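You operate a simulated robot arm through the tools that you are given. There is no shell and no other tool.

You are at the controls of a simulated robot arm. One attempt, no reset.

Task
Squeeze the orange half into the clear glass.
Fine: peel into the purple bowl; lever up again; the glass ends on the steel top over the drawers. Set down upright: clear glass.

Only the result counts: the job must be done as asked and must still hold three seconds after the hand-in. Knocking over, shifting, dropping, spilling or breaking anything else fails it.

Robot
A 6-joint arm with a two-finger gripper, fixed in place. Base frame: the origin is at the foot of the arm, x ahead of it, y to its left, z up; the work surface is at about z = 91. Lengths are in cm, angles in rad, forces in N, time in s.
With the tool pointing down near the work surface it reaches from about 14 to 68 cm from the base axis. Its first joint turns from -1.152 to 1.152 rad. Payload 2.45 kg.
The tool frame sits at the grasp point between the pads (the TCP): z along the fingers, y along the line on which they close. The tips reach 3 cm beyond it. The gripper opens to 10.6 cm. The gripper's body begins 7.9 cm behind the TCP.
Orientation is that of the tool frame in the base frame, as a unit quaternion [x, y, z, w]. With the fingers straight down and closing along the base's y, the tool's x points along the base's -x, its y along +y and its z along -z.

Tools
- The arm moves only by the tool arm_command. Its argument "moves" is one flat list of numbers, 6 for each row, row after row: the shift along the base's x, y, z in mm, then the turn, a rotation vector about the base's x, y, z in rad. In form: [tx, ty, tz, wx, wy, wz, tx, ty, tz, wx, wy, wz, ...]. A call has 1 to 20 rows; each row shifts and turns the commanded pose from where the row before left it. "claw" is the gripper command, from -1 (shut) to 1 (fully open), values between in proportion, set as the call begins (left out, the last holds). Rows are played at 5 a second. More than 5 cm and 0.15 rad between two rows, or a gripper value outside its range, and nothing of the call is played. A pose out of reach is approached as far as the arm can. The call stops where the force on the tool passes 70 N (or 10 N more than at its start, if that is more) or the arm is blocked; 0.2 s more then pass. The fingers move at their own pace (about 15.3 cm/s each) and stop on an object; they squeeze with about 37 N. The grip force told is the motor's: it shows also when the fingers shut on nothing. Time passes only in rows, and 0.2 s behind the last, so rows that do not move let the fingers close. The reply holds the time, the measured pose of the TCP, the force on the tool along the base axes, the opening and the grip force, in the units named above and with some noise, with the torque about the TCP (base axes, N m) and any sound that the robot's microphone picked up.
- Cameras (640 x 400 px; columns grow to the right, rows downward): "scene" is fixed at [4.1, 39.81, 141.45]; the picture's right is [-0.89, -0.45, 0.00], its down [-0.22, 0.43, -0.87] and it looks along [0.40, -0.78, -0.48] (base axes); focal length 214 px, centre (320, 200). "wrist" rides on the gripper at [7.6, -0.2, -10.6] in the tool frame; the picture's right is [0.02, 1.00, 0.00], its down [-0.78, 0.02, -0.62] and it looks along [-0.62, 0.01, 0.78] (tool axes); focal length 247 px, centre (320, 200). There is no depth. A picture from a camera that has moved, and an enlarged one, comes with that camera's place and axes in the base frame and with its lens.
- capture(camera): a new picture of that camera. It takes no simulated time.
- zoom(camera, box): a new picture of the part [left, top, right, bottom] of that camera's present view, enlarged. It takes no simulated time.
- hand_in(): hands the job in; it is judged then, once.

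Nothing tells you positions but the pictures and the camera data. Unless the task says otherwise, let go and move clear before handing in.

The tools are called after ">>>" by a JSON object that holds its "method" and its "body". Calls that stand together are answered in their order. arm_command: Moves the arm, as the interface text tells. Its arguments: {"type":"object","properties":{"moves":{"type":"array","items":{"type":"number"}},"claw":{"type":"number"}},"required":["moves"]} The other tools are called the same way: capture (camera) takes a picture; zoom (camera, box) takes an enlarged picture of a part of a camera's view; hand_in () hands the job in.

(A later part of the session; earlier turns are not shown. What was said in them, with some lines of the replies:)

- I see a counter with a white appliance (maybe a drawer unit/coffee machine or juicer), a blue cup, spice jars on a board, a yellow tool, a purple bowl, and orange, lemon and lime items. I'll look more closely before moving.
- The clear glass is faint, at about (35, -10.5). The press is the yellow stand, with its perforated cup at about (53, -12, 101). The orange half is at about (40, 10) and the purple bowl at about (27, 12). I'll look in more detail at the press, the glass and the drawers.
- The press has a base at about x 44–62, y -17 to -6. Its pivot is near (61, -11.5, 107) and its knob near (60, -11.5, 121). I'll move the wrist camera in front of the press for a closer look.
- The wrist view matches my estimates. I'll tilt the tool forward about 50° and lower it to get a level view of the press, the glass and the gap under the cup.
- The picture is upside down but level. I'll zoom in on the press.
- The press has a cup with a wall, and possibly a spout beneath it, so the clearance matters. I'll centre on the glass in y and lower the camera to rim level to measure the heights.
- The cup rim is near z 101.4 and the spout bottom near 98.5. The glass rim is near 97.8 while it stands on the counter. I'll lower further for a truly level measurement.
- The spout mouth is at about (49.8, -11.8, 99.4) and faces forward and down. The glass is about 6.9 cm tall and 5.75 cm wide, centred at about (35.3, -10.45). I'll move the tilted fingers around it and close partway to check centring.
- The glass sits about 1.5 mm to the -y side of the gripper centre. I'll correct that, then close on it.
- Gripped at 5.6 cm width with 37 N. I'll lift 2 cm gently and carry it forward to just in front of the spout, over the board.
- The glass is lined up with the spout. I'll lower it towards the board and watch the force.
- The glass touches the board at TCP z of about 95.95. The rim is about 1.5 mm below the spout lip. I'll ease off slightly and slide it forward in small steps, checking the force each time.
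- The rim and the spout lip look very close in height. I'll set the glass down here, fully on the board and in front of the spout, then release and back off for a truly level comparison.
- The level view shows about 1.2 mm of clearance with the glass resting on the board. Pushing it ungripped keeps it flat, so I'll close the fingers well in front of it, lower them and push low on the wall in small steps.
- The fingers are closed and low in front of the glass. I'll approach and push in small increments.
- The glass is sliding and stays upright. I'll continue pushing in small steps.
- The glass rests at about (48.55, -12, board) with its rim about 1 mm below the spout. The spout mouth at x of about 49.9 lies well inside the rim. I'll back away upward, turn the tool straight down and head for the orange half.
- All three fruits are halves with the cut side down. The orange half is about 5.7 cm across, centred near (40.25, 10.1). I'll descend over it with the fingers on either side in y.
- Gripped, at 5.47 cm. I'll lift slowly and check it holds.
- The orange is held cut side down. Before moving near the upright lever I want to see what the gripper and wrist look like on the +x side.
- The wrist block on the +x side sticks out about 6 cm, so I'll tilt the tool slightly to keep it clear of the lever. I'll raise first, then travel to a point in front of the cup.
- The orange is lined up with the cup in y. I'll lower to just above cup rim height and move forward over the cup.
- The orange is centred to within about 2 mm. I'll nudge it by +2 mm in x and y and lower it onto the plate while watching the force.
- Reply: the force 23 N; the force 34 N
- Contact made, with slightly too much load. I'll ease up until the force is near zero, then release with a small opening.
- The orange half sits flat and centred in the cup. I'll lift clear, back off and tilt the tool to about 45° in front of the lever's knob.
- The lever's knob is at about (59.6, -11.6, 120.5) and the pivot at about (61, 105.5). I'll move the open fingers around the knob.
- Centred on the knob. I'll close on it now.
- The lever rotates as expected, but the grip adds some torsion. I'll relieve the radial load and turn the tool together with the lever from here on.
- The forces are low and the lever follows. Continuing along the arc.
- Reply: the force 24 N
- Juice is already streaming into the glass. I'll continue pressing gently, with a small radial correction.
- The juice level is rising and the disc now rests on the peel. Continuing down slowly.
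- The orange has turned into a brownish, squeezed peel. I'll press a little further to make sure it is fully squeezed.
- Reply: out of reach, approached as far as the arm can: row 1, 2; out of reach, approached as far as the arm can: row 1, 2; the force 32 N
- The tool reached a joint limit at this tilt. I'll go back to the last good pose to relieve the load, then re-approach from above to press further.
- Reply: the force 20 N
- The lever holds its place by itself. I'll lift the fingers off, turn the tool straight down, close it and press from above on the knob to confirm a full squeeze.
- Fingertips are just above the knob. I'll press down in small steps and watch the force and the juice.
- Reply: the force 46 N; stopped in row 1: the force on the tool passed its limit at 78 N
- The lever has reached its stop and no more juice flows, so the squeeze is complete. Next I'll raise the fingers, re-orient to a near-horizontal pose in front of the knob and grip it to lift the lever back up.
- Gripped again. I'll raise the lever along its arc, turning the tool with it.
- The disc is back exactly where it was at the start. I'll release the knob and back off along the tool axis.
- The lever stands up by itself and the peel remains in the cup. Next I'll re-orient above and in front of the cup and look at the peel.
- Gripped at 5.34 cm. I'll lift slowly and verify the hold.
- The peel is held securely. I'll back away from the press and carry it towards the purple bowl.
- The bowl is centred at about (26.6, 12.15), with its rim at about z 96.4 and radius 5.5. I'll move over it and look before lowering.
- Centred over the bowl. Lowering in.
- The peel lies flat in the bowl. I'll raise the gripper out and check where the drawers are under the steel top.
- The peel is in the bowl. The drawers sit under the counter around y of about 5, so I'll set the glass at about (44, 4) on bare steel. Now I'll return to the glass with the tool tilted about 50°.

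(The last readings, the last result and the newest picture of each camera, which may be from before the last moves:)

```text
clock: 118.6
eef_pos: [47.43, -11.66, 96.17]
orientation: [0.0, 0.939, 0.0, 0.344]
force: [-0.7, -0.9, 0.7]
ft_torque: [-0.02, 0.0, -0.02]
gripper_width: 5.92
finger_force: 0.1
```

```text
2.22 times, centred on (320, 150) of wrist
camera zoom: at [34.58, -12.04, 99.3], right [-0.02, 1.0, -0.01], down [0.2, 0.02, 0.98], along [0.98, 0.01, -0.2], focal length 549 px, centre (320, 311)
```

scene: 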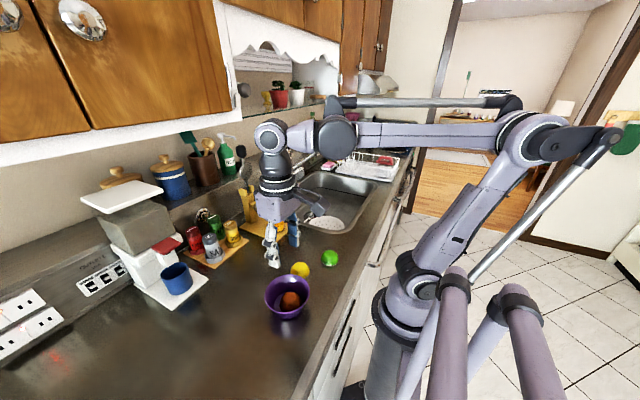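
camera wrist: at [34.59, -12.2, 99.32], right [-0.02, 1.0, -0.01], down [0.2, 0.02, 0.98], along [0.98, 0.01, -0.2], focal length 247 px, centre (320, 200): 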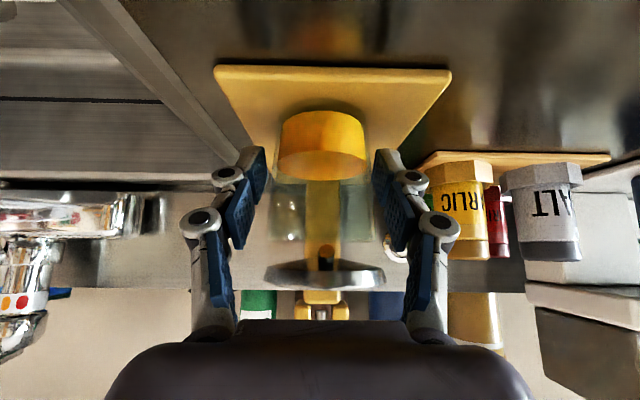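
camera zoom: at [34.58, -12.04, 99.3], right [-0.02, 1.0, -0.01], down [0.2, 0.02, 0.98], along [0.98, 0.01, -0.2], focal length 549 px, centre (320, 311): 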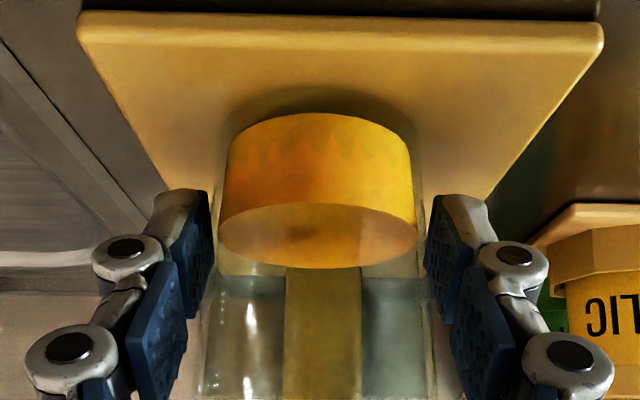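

Centred. Closing the grip on the glass.

>>> {"method": "arm_command", "body": {"moves": [0, 0, 0, 0, 0, 0, 0, 0, 0, 0, 0, 0, 0, 0, 0, 0, 0, 0], "claw": -0.1}}

>>> {"method": "zoom", "body": {"camera": "wrist", "box": [220, 60, 420, 280]}}

```text
clock: 119.4
eef_pos: [47.39, -11.74, 96.09]
orientation: [0.0, 0.939, 0.0, 0.344]
force: [-1.0, -0.3, 2.1]
ft_torque: [-0.09, 0.07, -0.04]
gripper_width: 5.49
finger_force: 36.8
```

```text
1.82 times, centred on (320, 170) of wrist
camera zoom: at [34.57, -12.04, 99.31], right [-0.02, 1.0, -0.01], down [0.2, 0.02, 0.98], along [0.98, 0.01, -0.2], focal length 449 px, centre (320, 254)
```

zoom: 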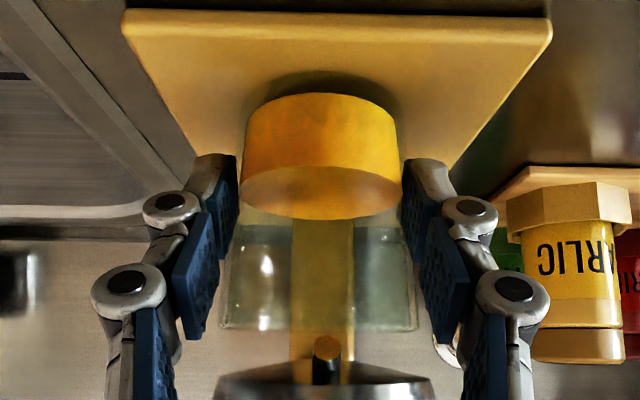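

Held firmly with a light load. I'll slide it straight back out from under the spout, slowly, keeping it level.

>>> {"method": "arm_command", "body": {"moves": [-1.5, 0, 0, 0, 0, 0, -2.5, 0, 0, 0, 0, 0, -3.5, 0, 0, 0, 0, 0, -4, 0, 0, 0, 0, 0]}}

>>> {"method": "arm_command", "body": {"moves": [-3, 0, 0, 0, 0, 0, -4, 0, 0, 0, 0, 0, -4, 0, 0, 0, 0, 0, -4, 0, 0, 0, 0, 0, -4, 0, 0, 0, 0, 0, -3, 0, 0, 0, 0, 0, -2, 0, 0, 0, 0, 0, 0, 0, 0, 0, 0, 0]}}

>>> {"method": "zoom", "body": {"camera": "wrist", "box": [220, 60, 420, 280]}}

>>> {"method": "zoom", "body": {"camera": "scene", "box": [240, 170, 340, 250]}}

```text
clock: 120.4
eef_pos: [46.19, -11.75, 96.06]
orientation: [0.0, 0.939, 0.0, 0.343]
force: [2.3, 1.1, 3.4]
ft_torque: [-0.08, -0.1, 0.06]
gripper_width: 5.49
finger_force: 37.3
```

```text
clock: 122.2
eef_pos: [43.8, -11.79, 96.03]
orientation: [0.0, 0.939, 0.0, 0.343]
force: [1.8, 0.6, 3.4]
ft_torque: [-0.07, -0.1, 0.01]
gripper_width: 5.52
finger_force: 37.6
```

```text
1.82 times, centred on (320, 170) of wrist
camera zoom: at [30.99, -12.03, 99.3], right [-0.02, 1.0, -0.01], down [0.2, 0.02, 0.98], along [0.98, 0.01, -0.2], focal length 449 px, centre (320, 254)
```

zoom: 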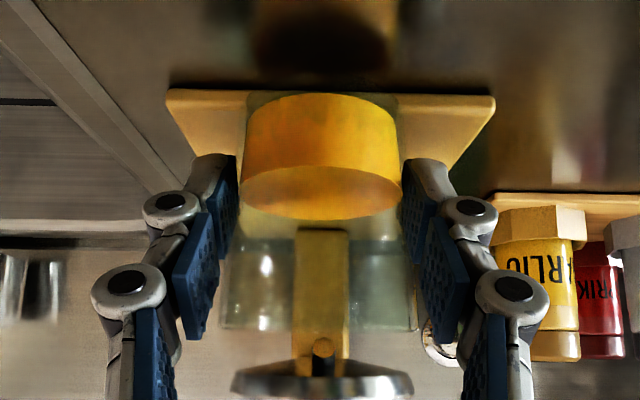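

```text
5.00 times, centred on (290, 210) of scene
camera zoom: at [4.1, 39.81, 141.45], right [-0.89, -0.45, 0.0], down [-0.22, 0.43, -0.87], along [0.4, -0.78, -0.48], focal length 1072 px, centre (470, 150)
```

zoom: 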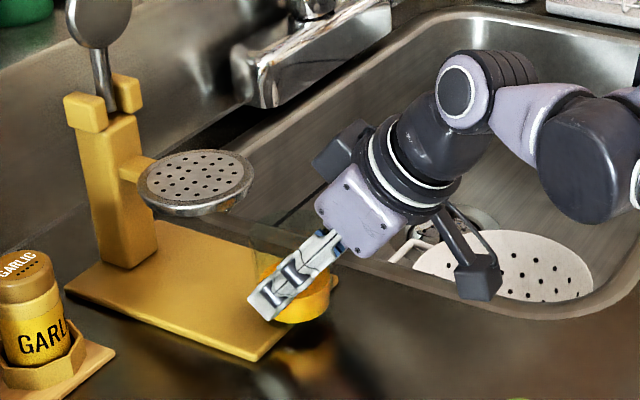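

>>> {"method": "arm_command", "body": {"moves": [-2, 0, 0.5, 0, 0, 0, -4, 0, 0.5, 0, 0, 0, -5, 0, 1, 0, 0, 0, -5, 0, 1, 0, 0, 0, -5, 0, 2, 0, 0, 0, -4, 0, 4, 0, 0, 0, -2, 0, 5, 0, 0, 0, 0, 0, 5, 0, 0, 0, 0, 0, 4, 0, 0, 0, 0, 0, 2, 0, 0, 0, 0, 0, 0, 0, 0, 0]}}

>>> {"method": "zoom", "body": {"camera": "wrist", "box": [220, 60, 420, 280]}}

>>> {"method": "zoom", "body": {"camera": "scene", "box": [240, 170, 340, 250]}}

```text
clock: 124.6
eef_pos: [41.29, -11.88, 98.62]
orientation: [0.001, 0.939, 0.0, 0.343]
force: [-0.1, 0.0, -1.5]
ft_torque: [0.03, 0.03, 0.03]
gripper_width: 5.49
finger_force: 37.3
```

```text
1.82 times, centred on (320, 170) of wrist
camera zoom: at [28.35, -12.03, 101.77], right [-0.02, 1.0, -0.01], down [0.2, 0.02, 0.98], along [0.98, 0.01, -0.2], focal length 449 px, centre (320, 254)
```

zoom: 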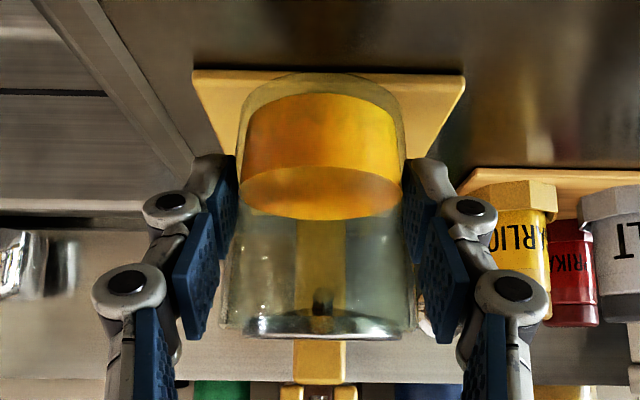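

```text
5.00 times, centred on (290, 210) of scene
camera zoom: at [4.11, 39.81, 141.45], right [-0.89, -0.45, 0.0], down [-0.22, 0.43, -0.87], along [0.4, -0.78, -0.48], focal length 1072 px, centre (470, 150)
```

zoom: 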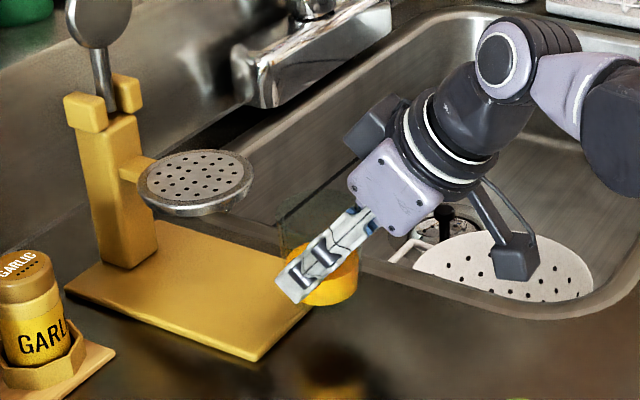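

Out of the press and level. I'll move it gently sideways to the clear steel area over the drawers.

>>> {"method": "arm_command", "body": {"moves": [0, 3, 0, 0, 0, 0, 0, 6, 0, 0, 0, 0, 1, 9, 0, 0, 0, 0, 1, 12, 0, 0, 0, 0, 1, 12, 0, 0, 0, 0, 1, 12, 0, 0, 0, 0, 1, 12, 0, 0, 0, 0, 2, 12, 0, 0, 0, 0, 2, 12, 0, 0, 0, 0, 2, 12, 0, 0, 0, 0, 1, 12, 0, 0, 0, 0, 1, 12, 0, 0, 0, 0, 1, 12, 0, 0, 0, 0, 1, 10, 0, 0, 0, 0, 1, 7, 0, 0, 0, 0, 0, 4, 0, 0, 0, 0, 0, 0, 0, 0, 0, 0]}}

>>> {"method": "capture", "body": {"camera": "wrist"}}

>>> {"method": "capture", "body": {"camera": "scene"}}

>>> {"method": "zoom", "body": {"camera": "scene", "box": [220, 190, 340, 300]}}

```text
clock: 128.2
eef_pos: [42.75, 4.1, 98.49]
orientation: [-0.001, 0.939, 0.0, 0.343]
force: [1.0, -0.4, -0.6]
ft_torque: [0.0, 0.03, -0.03]
gripper_width: 5.43
finger_force: 37.3
```

```text
taken
camera wrist: at [29.94, 3.89, 101.79], right [-0.02, 1.0, -0.01], down [0.2, 0.02, 0.98], along [0.98, 0.01, -0.2], focal length 247 px, centre (320, 200)
```

wrist: 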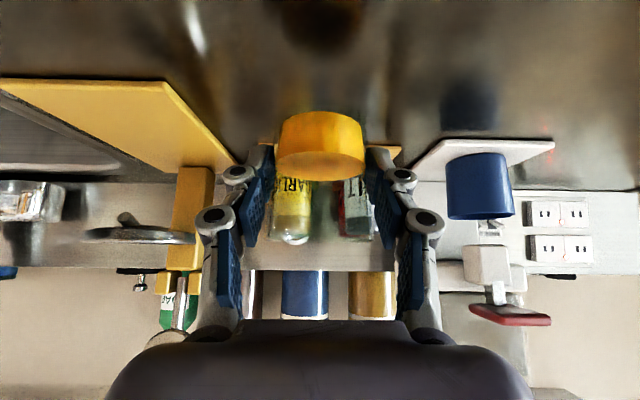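

```text
taken
```

scene: 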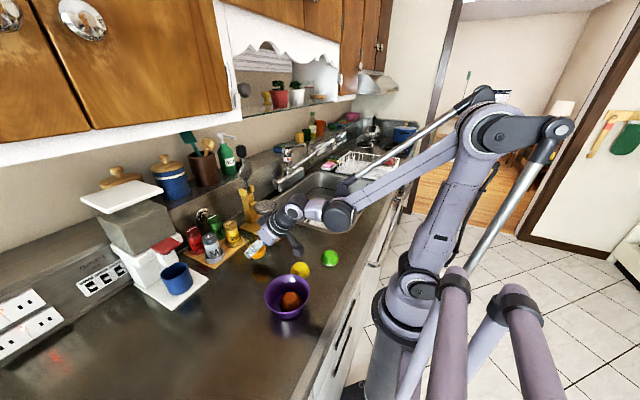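

```text
3.64 times, centred on (280, 245) of scene
camera zoom: at [4.11, 39.81, 141.45], right [-0.89, -0.45, 0.0], down [-0.22, 0.43, -0.87], along [0.4, -0.78, -0.48], focal length 780 px, centre (466, 36)
```

zoom: 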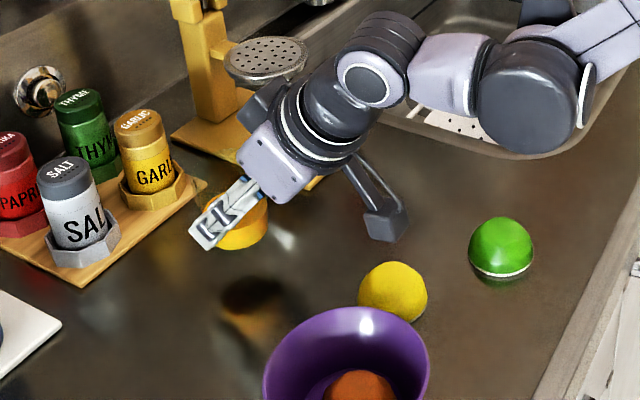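

The glass is upright over bare steel. I'll lower it gently until the force shows contact.

>>> {"method": "arm_command", "body": {"moves": [0, 0, -4, 0, 0, 0, 0, 0, -6, 0, 0, 0, 0, 0, -6, 0, 0, 0, 0, 0, -6, 0, 0, 0, 0, 0, -4, 0, 0, 0, 0, 0, -2, 0, 0, 0, 0, 0, 0, 0, 0, 0]}}

>>> {"method": "arm_command", "body": {"moves": [0, 0, -1, 0, 0, 0, 0, 0, 0, 0, 0, 0]}}

>>> {"method": "arm_command", "body": {"moves": [0, 0, -1, 0, 0, 0, 0, 0, 0, 0, 0, 0]}}

```text
clock: 129.8
eef_pos: [42.93, 4.05, 95.75]
orientation: [-0.001, 0.939, 0.0, 0.343]
force: [0.6, -0.3, -0.7]
ft_torque: [0.0, 0.01, 0.01]
gripper_width: 5.48
finger_force: 36.5
```

```text
clock: 130.4
eef_pos: [42.81, 4.03, 95.8]
orientation: [0.0, 0.939, 0.0, 0.343]
force: [-0.3, 0.3, -1.6]
ft_torque: [0.0, -0.03, 0.0]
gripper_width: 5.46
finger_force: 37.4
```

```text
clock: 131.0
eef_pos: [42.81, 4.0, 95.62]
orientation: [0.0, 0.939, 0.0, 0.343]
force: [0.0, -0.5, -2.2]
ft_torque: [0.01, 0.03, 0.01]
gripper_width: 5.43
finger_force: 37.0
```

>>> {"method": "arm_command", "body": {"moves": [0, 0, -1, 0, 0, 0, 0, 0, 0, 0, 0, 0]}}

>>> {"method": "arm_command", "body": {"moves": [0, 0, -1, 0, 0, 0, 0, 0, 0, 0, 0, 0]}}

>>> {"method": "arm_command", "body": {"moves": [0, 0, -0.7, 0, 0, 0, 0, 0, 0, 0, 0, 0]}}

```text
clock: 131.6
eef_pos: [42.74, 4.21, 95.48]
orientation: [0.0, 0.939, 0.001, 0.343]
force: [0.7, -0.3, -1.9]
ft_torque: [0.02, 0.05, -0.04]
gripper_width: 5.46
finger_force: 36.9
```

```text
clock: 132.2
eef_pos: [42.86, 4.08, 95.29]
orientation: [0.0, 0.94, 0.0, 0.342]
force: [-0.3, -0.8, -1.1]
ft_torque: [-0.02, 0.01, -0.02]
gripper_width: 5.46
finger_force: 37.2
```

```text
clock: 132.8
eef_pos: [42.66, 4.1, 95.34]
orientation: [0.0, 0.939, 0.0, 0.343]
force: [-0.4, 1.1, -1.8]
ft_torque: [-0.01, 0.02, 0.04]
gripper_width: 5.47
finger_force: 37.2
```

>>> {"method": "arm_command", "body": {"moves": [0, 0, -0.7, 0, 0, 0, 0, 0, 0, 0, 0, 0]}}

>>> {"method": "arm_command", "body": {"moves": [0, 0, -0.7, 0, 0, 0, 0, 0, 0, 0, 0, 0]}}

>>> {"method": "zoom", "body": {"camera": "wrist", "box": [220, 0, 420, 180]}}

>>> {"method": "zoom", "body": {"camera": "scene", "box": [230, 210, 310, 290]}}

```text
clock: 133.4
eef_pos: [42.71, 4.16, 95.21]
orientation: [-0.001, 0.939, 0.0, 0.345]
force: [-4.5, 0.8, 14.5]
ft_torque: [-0.29, 0.1, -0.12]
gripper_width: 5.45
finger_force: 37.1
```

```text
clock: 134.0
eef_pos: [42.79, 4.07, 95.23]
orientation: [0.0, 0.939, 0.0, 0.345]
force: [-3.3, 2.3, 20.4]
ft_torque: [-0.06, -0.23, -0.09]
gripper_width: 5.45
finger_force: 36.5
```

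```text
2.22 times, centred on (320, 90) of wrist
camera zoom: at [29.98, 3.89, 98.42], right [-0.02, 1.0, -0.01], down [0.2, 0.02, 0.98], along [0.98, 0.01, -0.2], focal length 549 px, centre (320, 444)
```

zoom: 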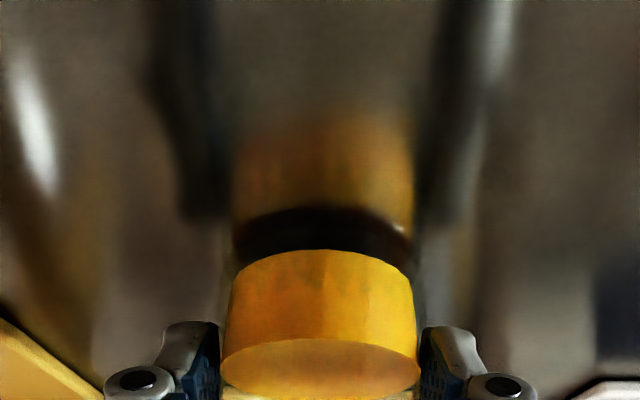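

```text
5.00 times, centred on (270, 250) of scene
camera zoom: at [4.07, 39.82, 141.45], right [-0.89, -0.45, 0.0], down [-0.22, 0.43, -0.87], along [0.4, -0.78, -0.48], focal length 1072 px, centre (570, -50)
```

zoom: 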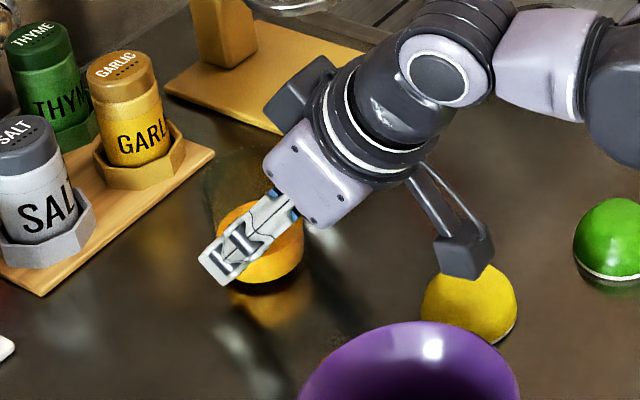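

Contact. I'll relieve the load slightly, then release with a small opening.

>>> {"method": "arm_command", "body": {"moves": [0, 0, 0.9, 0, 0, 0, 0, 0, 0, 0, 0, 0]}}

```text
clock: 134.6
eef_pos: [42.67, 3.94, 95.42]
orientation: [0.0, 0.94, 0.001, 0.342]
force: [3.3, 2.1, 5.1]
ft_torque: [0.01, -0.3, 0.04]
gripper_width: 5.43
finger_force: 37.4
```

>>> {"method": "arm_command", "body": {"moves": [0, 0, 0.3, 0, 0, 0, 0, 0, 0, 0, 0, 0]}}

>>> {"method": "arm_command", "body": {"moves": [0, 0, 0, 0, 0, 0, 0, 0, 0, 0, 0, 0], "claw": 0.14}}

>>> {"method": "zoom", "body": {"camera": "wrist", "box": [220, 60, 420, 260]}}

```text
clock: 135.2
eef_pos: [42.7, 3.98, 95.27]
orientation: [0.0, 0.94, 0.0, 0.341]
force: [-0.8, 0.8, -0.8]
ft_torque: [-0.06, 0.02, 0.02]
gripper_width: 5.44
finger_force: 36.4
```

```text
clock: 135.8
eef_pos: [42.81, 4.1, 95.3]
orientation: [0.001, 0.939, 0.0, 0.343]
force: [0.1, 0.0, 0.0]
ft_torque: [0.01, 0.0, 0.03]
gripper_width: 6.09
finger_force: 0.1
```

```text
2.00 times, centred on (320, 160) of wrist
camera zoom: at [29.93, 3.84, 98.5], right [-0.02, 1.0, -0.01], down [0.2, 0.02, 0.98], along [0.98, 0.01, -0.2], focal length 494 px, centre (320, 280)
```

zoom: 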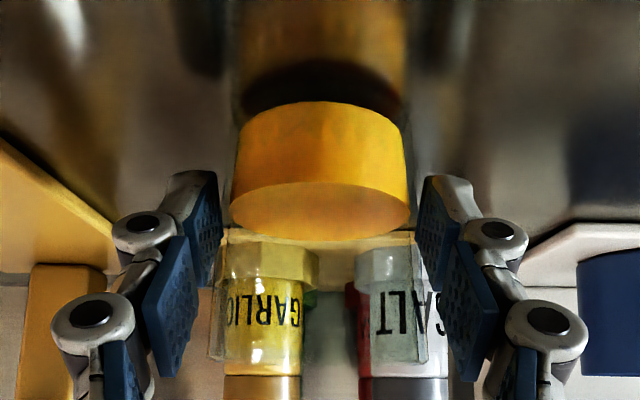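

Released and standing. I'll open wider and back away along the tool axis.

>>> {"method": "arm_command", "body": {"moves": [0, 0, 0, 0, 0, 0, -6, 0, 7, 0, 0, 0, -13, 0, 15, 0, 0, 0, -16, 0, 25, 0, 0, 0, -10, 0, 40, 0, 0, 0, 0, 0, 45, 0, 0, 0, 0, 0, 45, 0, 0, 0, 0, 0, 0, 0, 0, 0], "claw": 0.5}}

>>> {"method": "capture", "body": {"camera": "scene"}}

>>> {"method": "zoom", "body": {"camera": "scene", "box": [200, 150, 340, 330]}}

>>> {"method": "capture", "body": {"camera": "wrist"}}

```text
clock: 137.6
eef_pos: [38.07, 4.09, 113.03]
orientation: [0.001, 0.939, -0.001, 0.344]
force: [-0.1, -0.7, 0.1]
ft_torque: [-0.01, 0.0, 0.01]
gripper_width: 7.97
finger_force: 0.0
```

```text
taken
```

scene: 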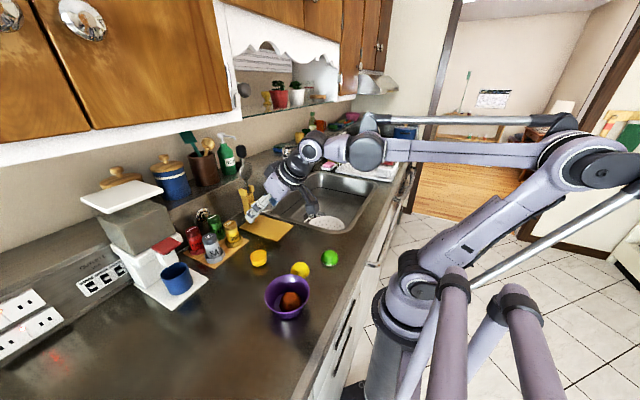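

```text
2.22 times, centred on (270, 240) of scene
camera zoom: at [4.1, 39.81, 141.45], right [-0.89, -0.45, 0.0], down [-0.22, 0.43, -0.87], along [0.4, -0.78, -0.48], focal length 477 px, centre (431, 111)
```

zoom: 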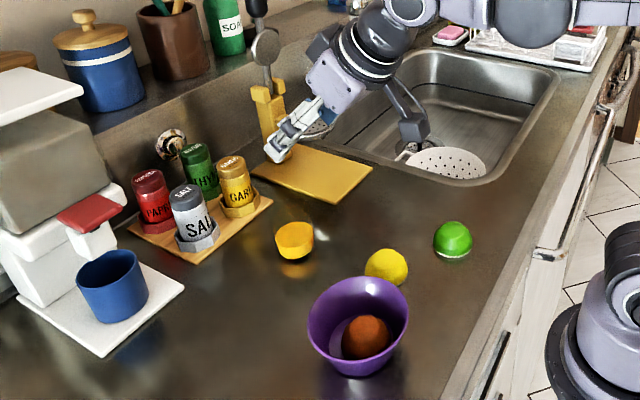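

```text
taken
camera wrist: at [25.39, 3.89, 116.33], right [-0.02, 1.0, -0.01], down [0.2, 0.02, 0.98], along [0.98, 0.01, -0.2], focal length 247 px, centre (320, 200)
```

wrist: 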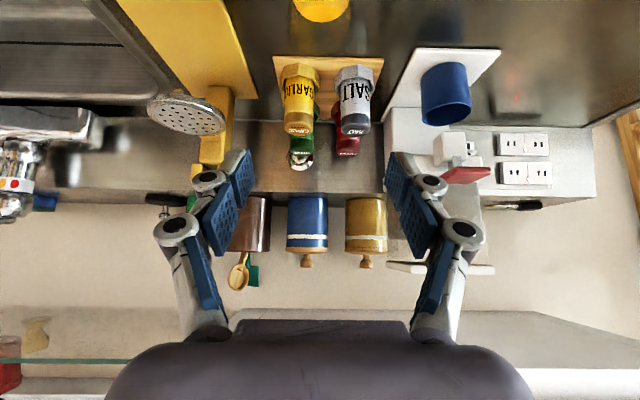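

The glass of juice stands upright on the steel, the peel is in the bowl and the lever is up. I'll raise the arm further and do a final check against the first pictures.

>>> {"method": "arm_command", "body": {"moves": [-15, 0, 45, 0, 0, 0, -15, 0, 45, 0, 0, 0, 0, 0, 30, 0, 0, 0, 0, 0, 0, 0, 0, 0]}}

>>> {"method": "zoom", "body": {"camera": "scene", "box": [200, 130, 360, 330]}}

>>> {"method": "zoom", "body": {"camera": "scene", "box": [220, 140, 300, 250]}}

>>> {"method": "zoom", "body": {"camera": "scene", "box": [230, 220, 330, 320]}}

```text
clock: 138.6
eef_pos: [35.23, 4.13, 125.01]
orientation: [0.0, 0.939, 0.0, 0.343]
force: [0.3, -0.1, 0.7]
ft_torque: [0.01, -0.01, 0.0]
gripper_width: 7.96
finger_force: 0.1
```

```text
2.00 times, centred on (280, 230) of scene
camera zoom: at [4.1, 39.81, 141.45], right [-0.89, -0.45, 0.0], down [-0.22, 0.43, -0.87], along [0.4, -0.78, -0.48], focal length 429 px, centre (400, 140)
```

zoom: 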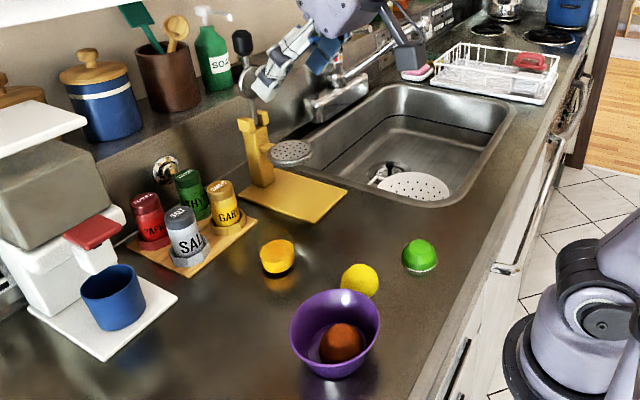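

```text
3.64 times, centred on (260, 195) of scene
camera zoom: at [4.1, 39.81, 141.45], right [-0.89, -0.45, 0.0], down [-0.22, 0.43, -0.87], along [0.4, -0.78, -0.48], focal length 780 px, centre (538, 218)
```

zoom: 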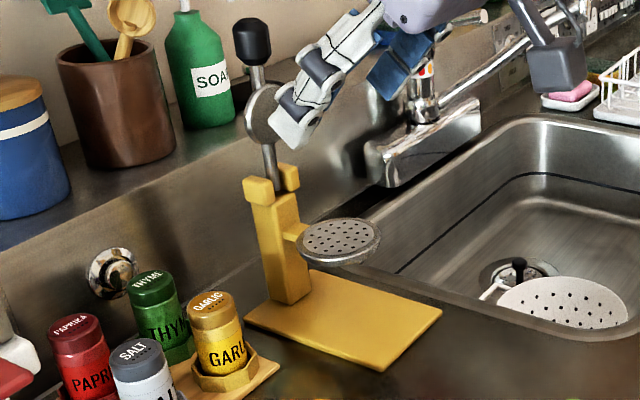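

```text
4.00 times, centred on (280, 270) of scene
camera zoom: at [4.1, 39.81, 141.45], right [-0.89, -0.45, 0.0], down [-0.22, 0.43, -0.87], along [0.4, -0.78, -0.48], focal length 858 px, centre (480, -80)
```

zoom: 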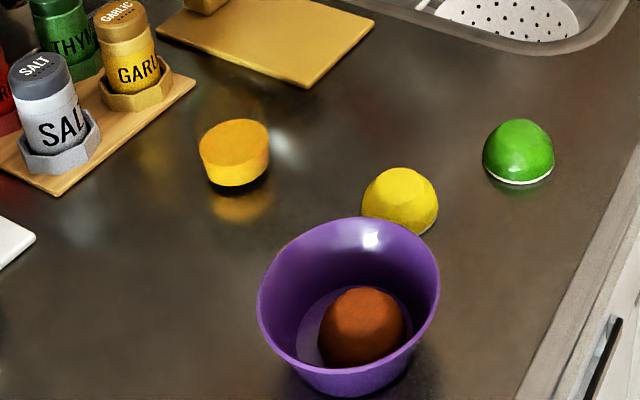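

The press, lever and cup match their starting places. The glass of juice stands upright on the steel over the drawers, and the peel is in the purple bowl. The gripper is clear, so I'm handing in.

>>> {"method": "hand_in", "body": {}}

```text
The job is handed in.
```

The orange half is squeezed, and its juice is in the clear glass. I've handed the job in, but no verdict came back.

- **Glass:** It stands upright on the bare steel at about (44, 4), a bit under half full. I placed the drawers from their handles on the counter front, which span roughly y 0 to 11.
- **Peel:** It lies flat in the bottom of the purple bowl.
- **Lever:** I pressed it down to its stop, then raised it again. It stays up without support and matches its position in the first pictures.
- **Everything else:** In the last pictures nothing else looks moved, spilled or knocked over. The gripper was open and well clear at hand-in.
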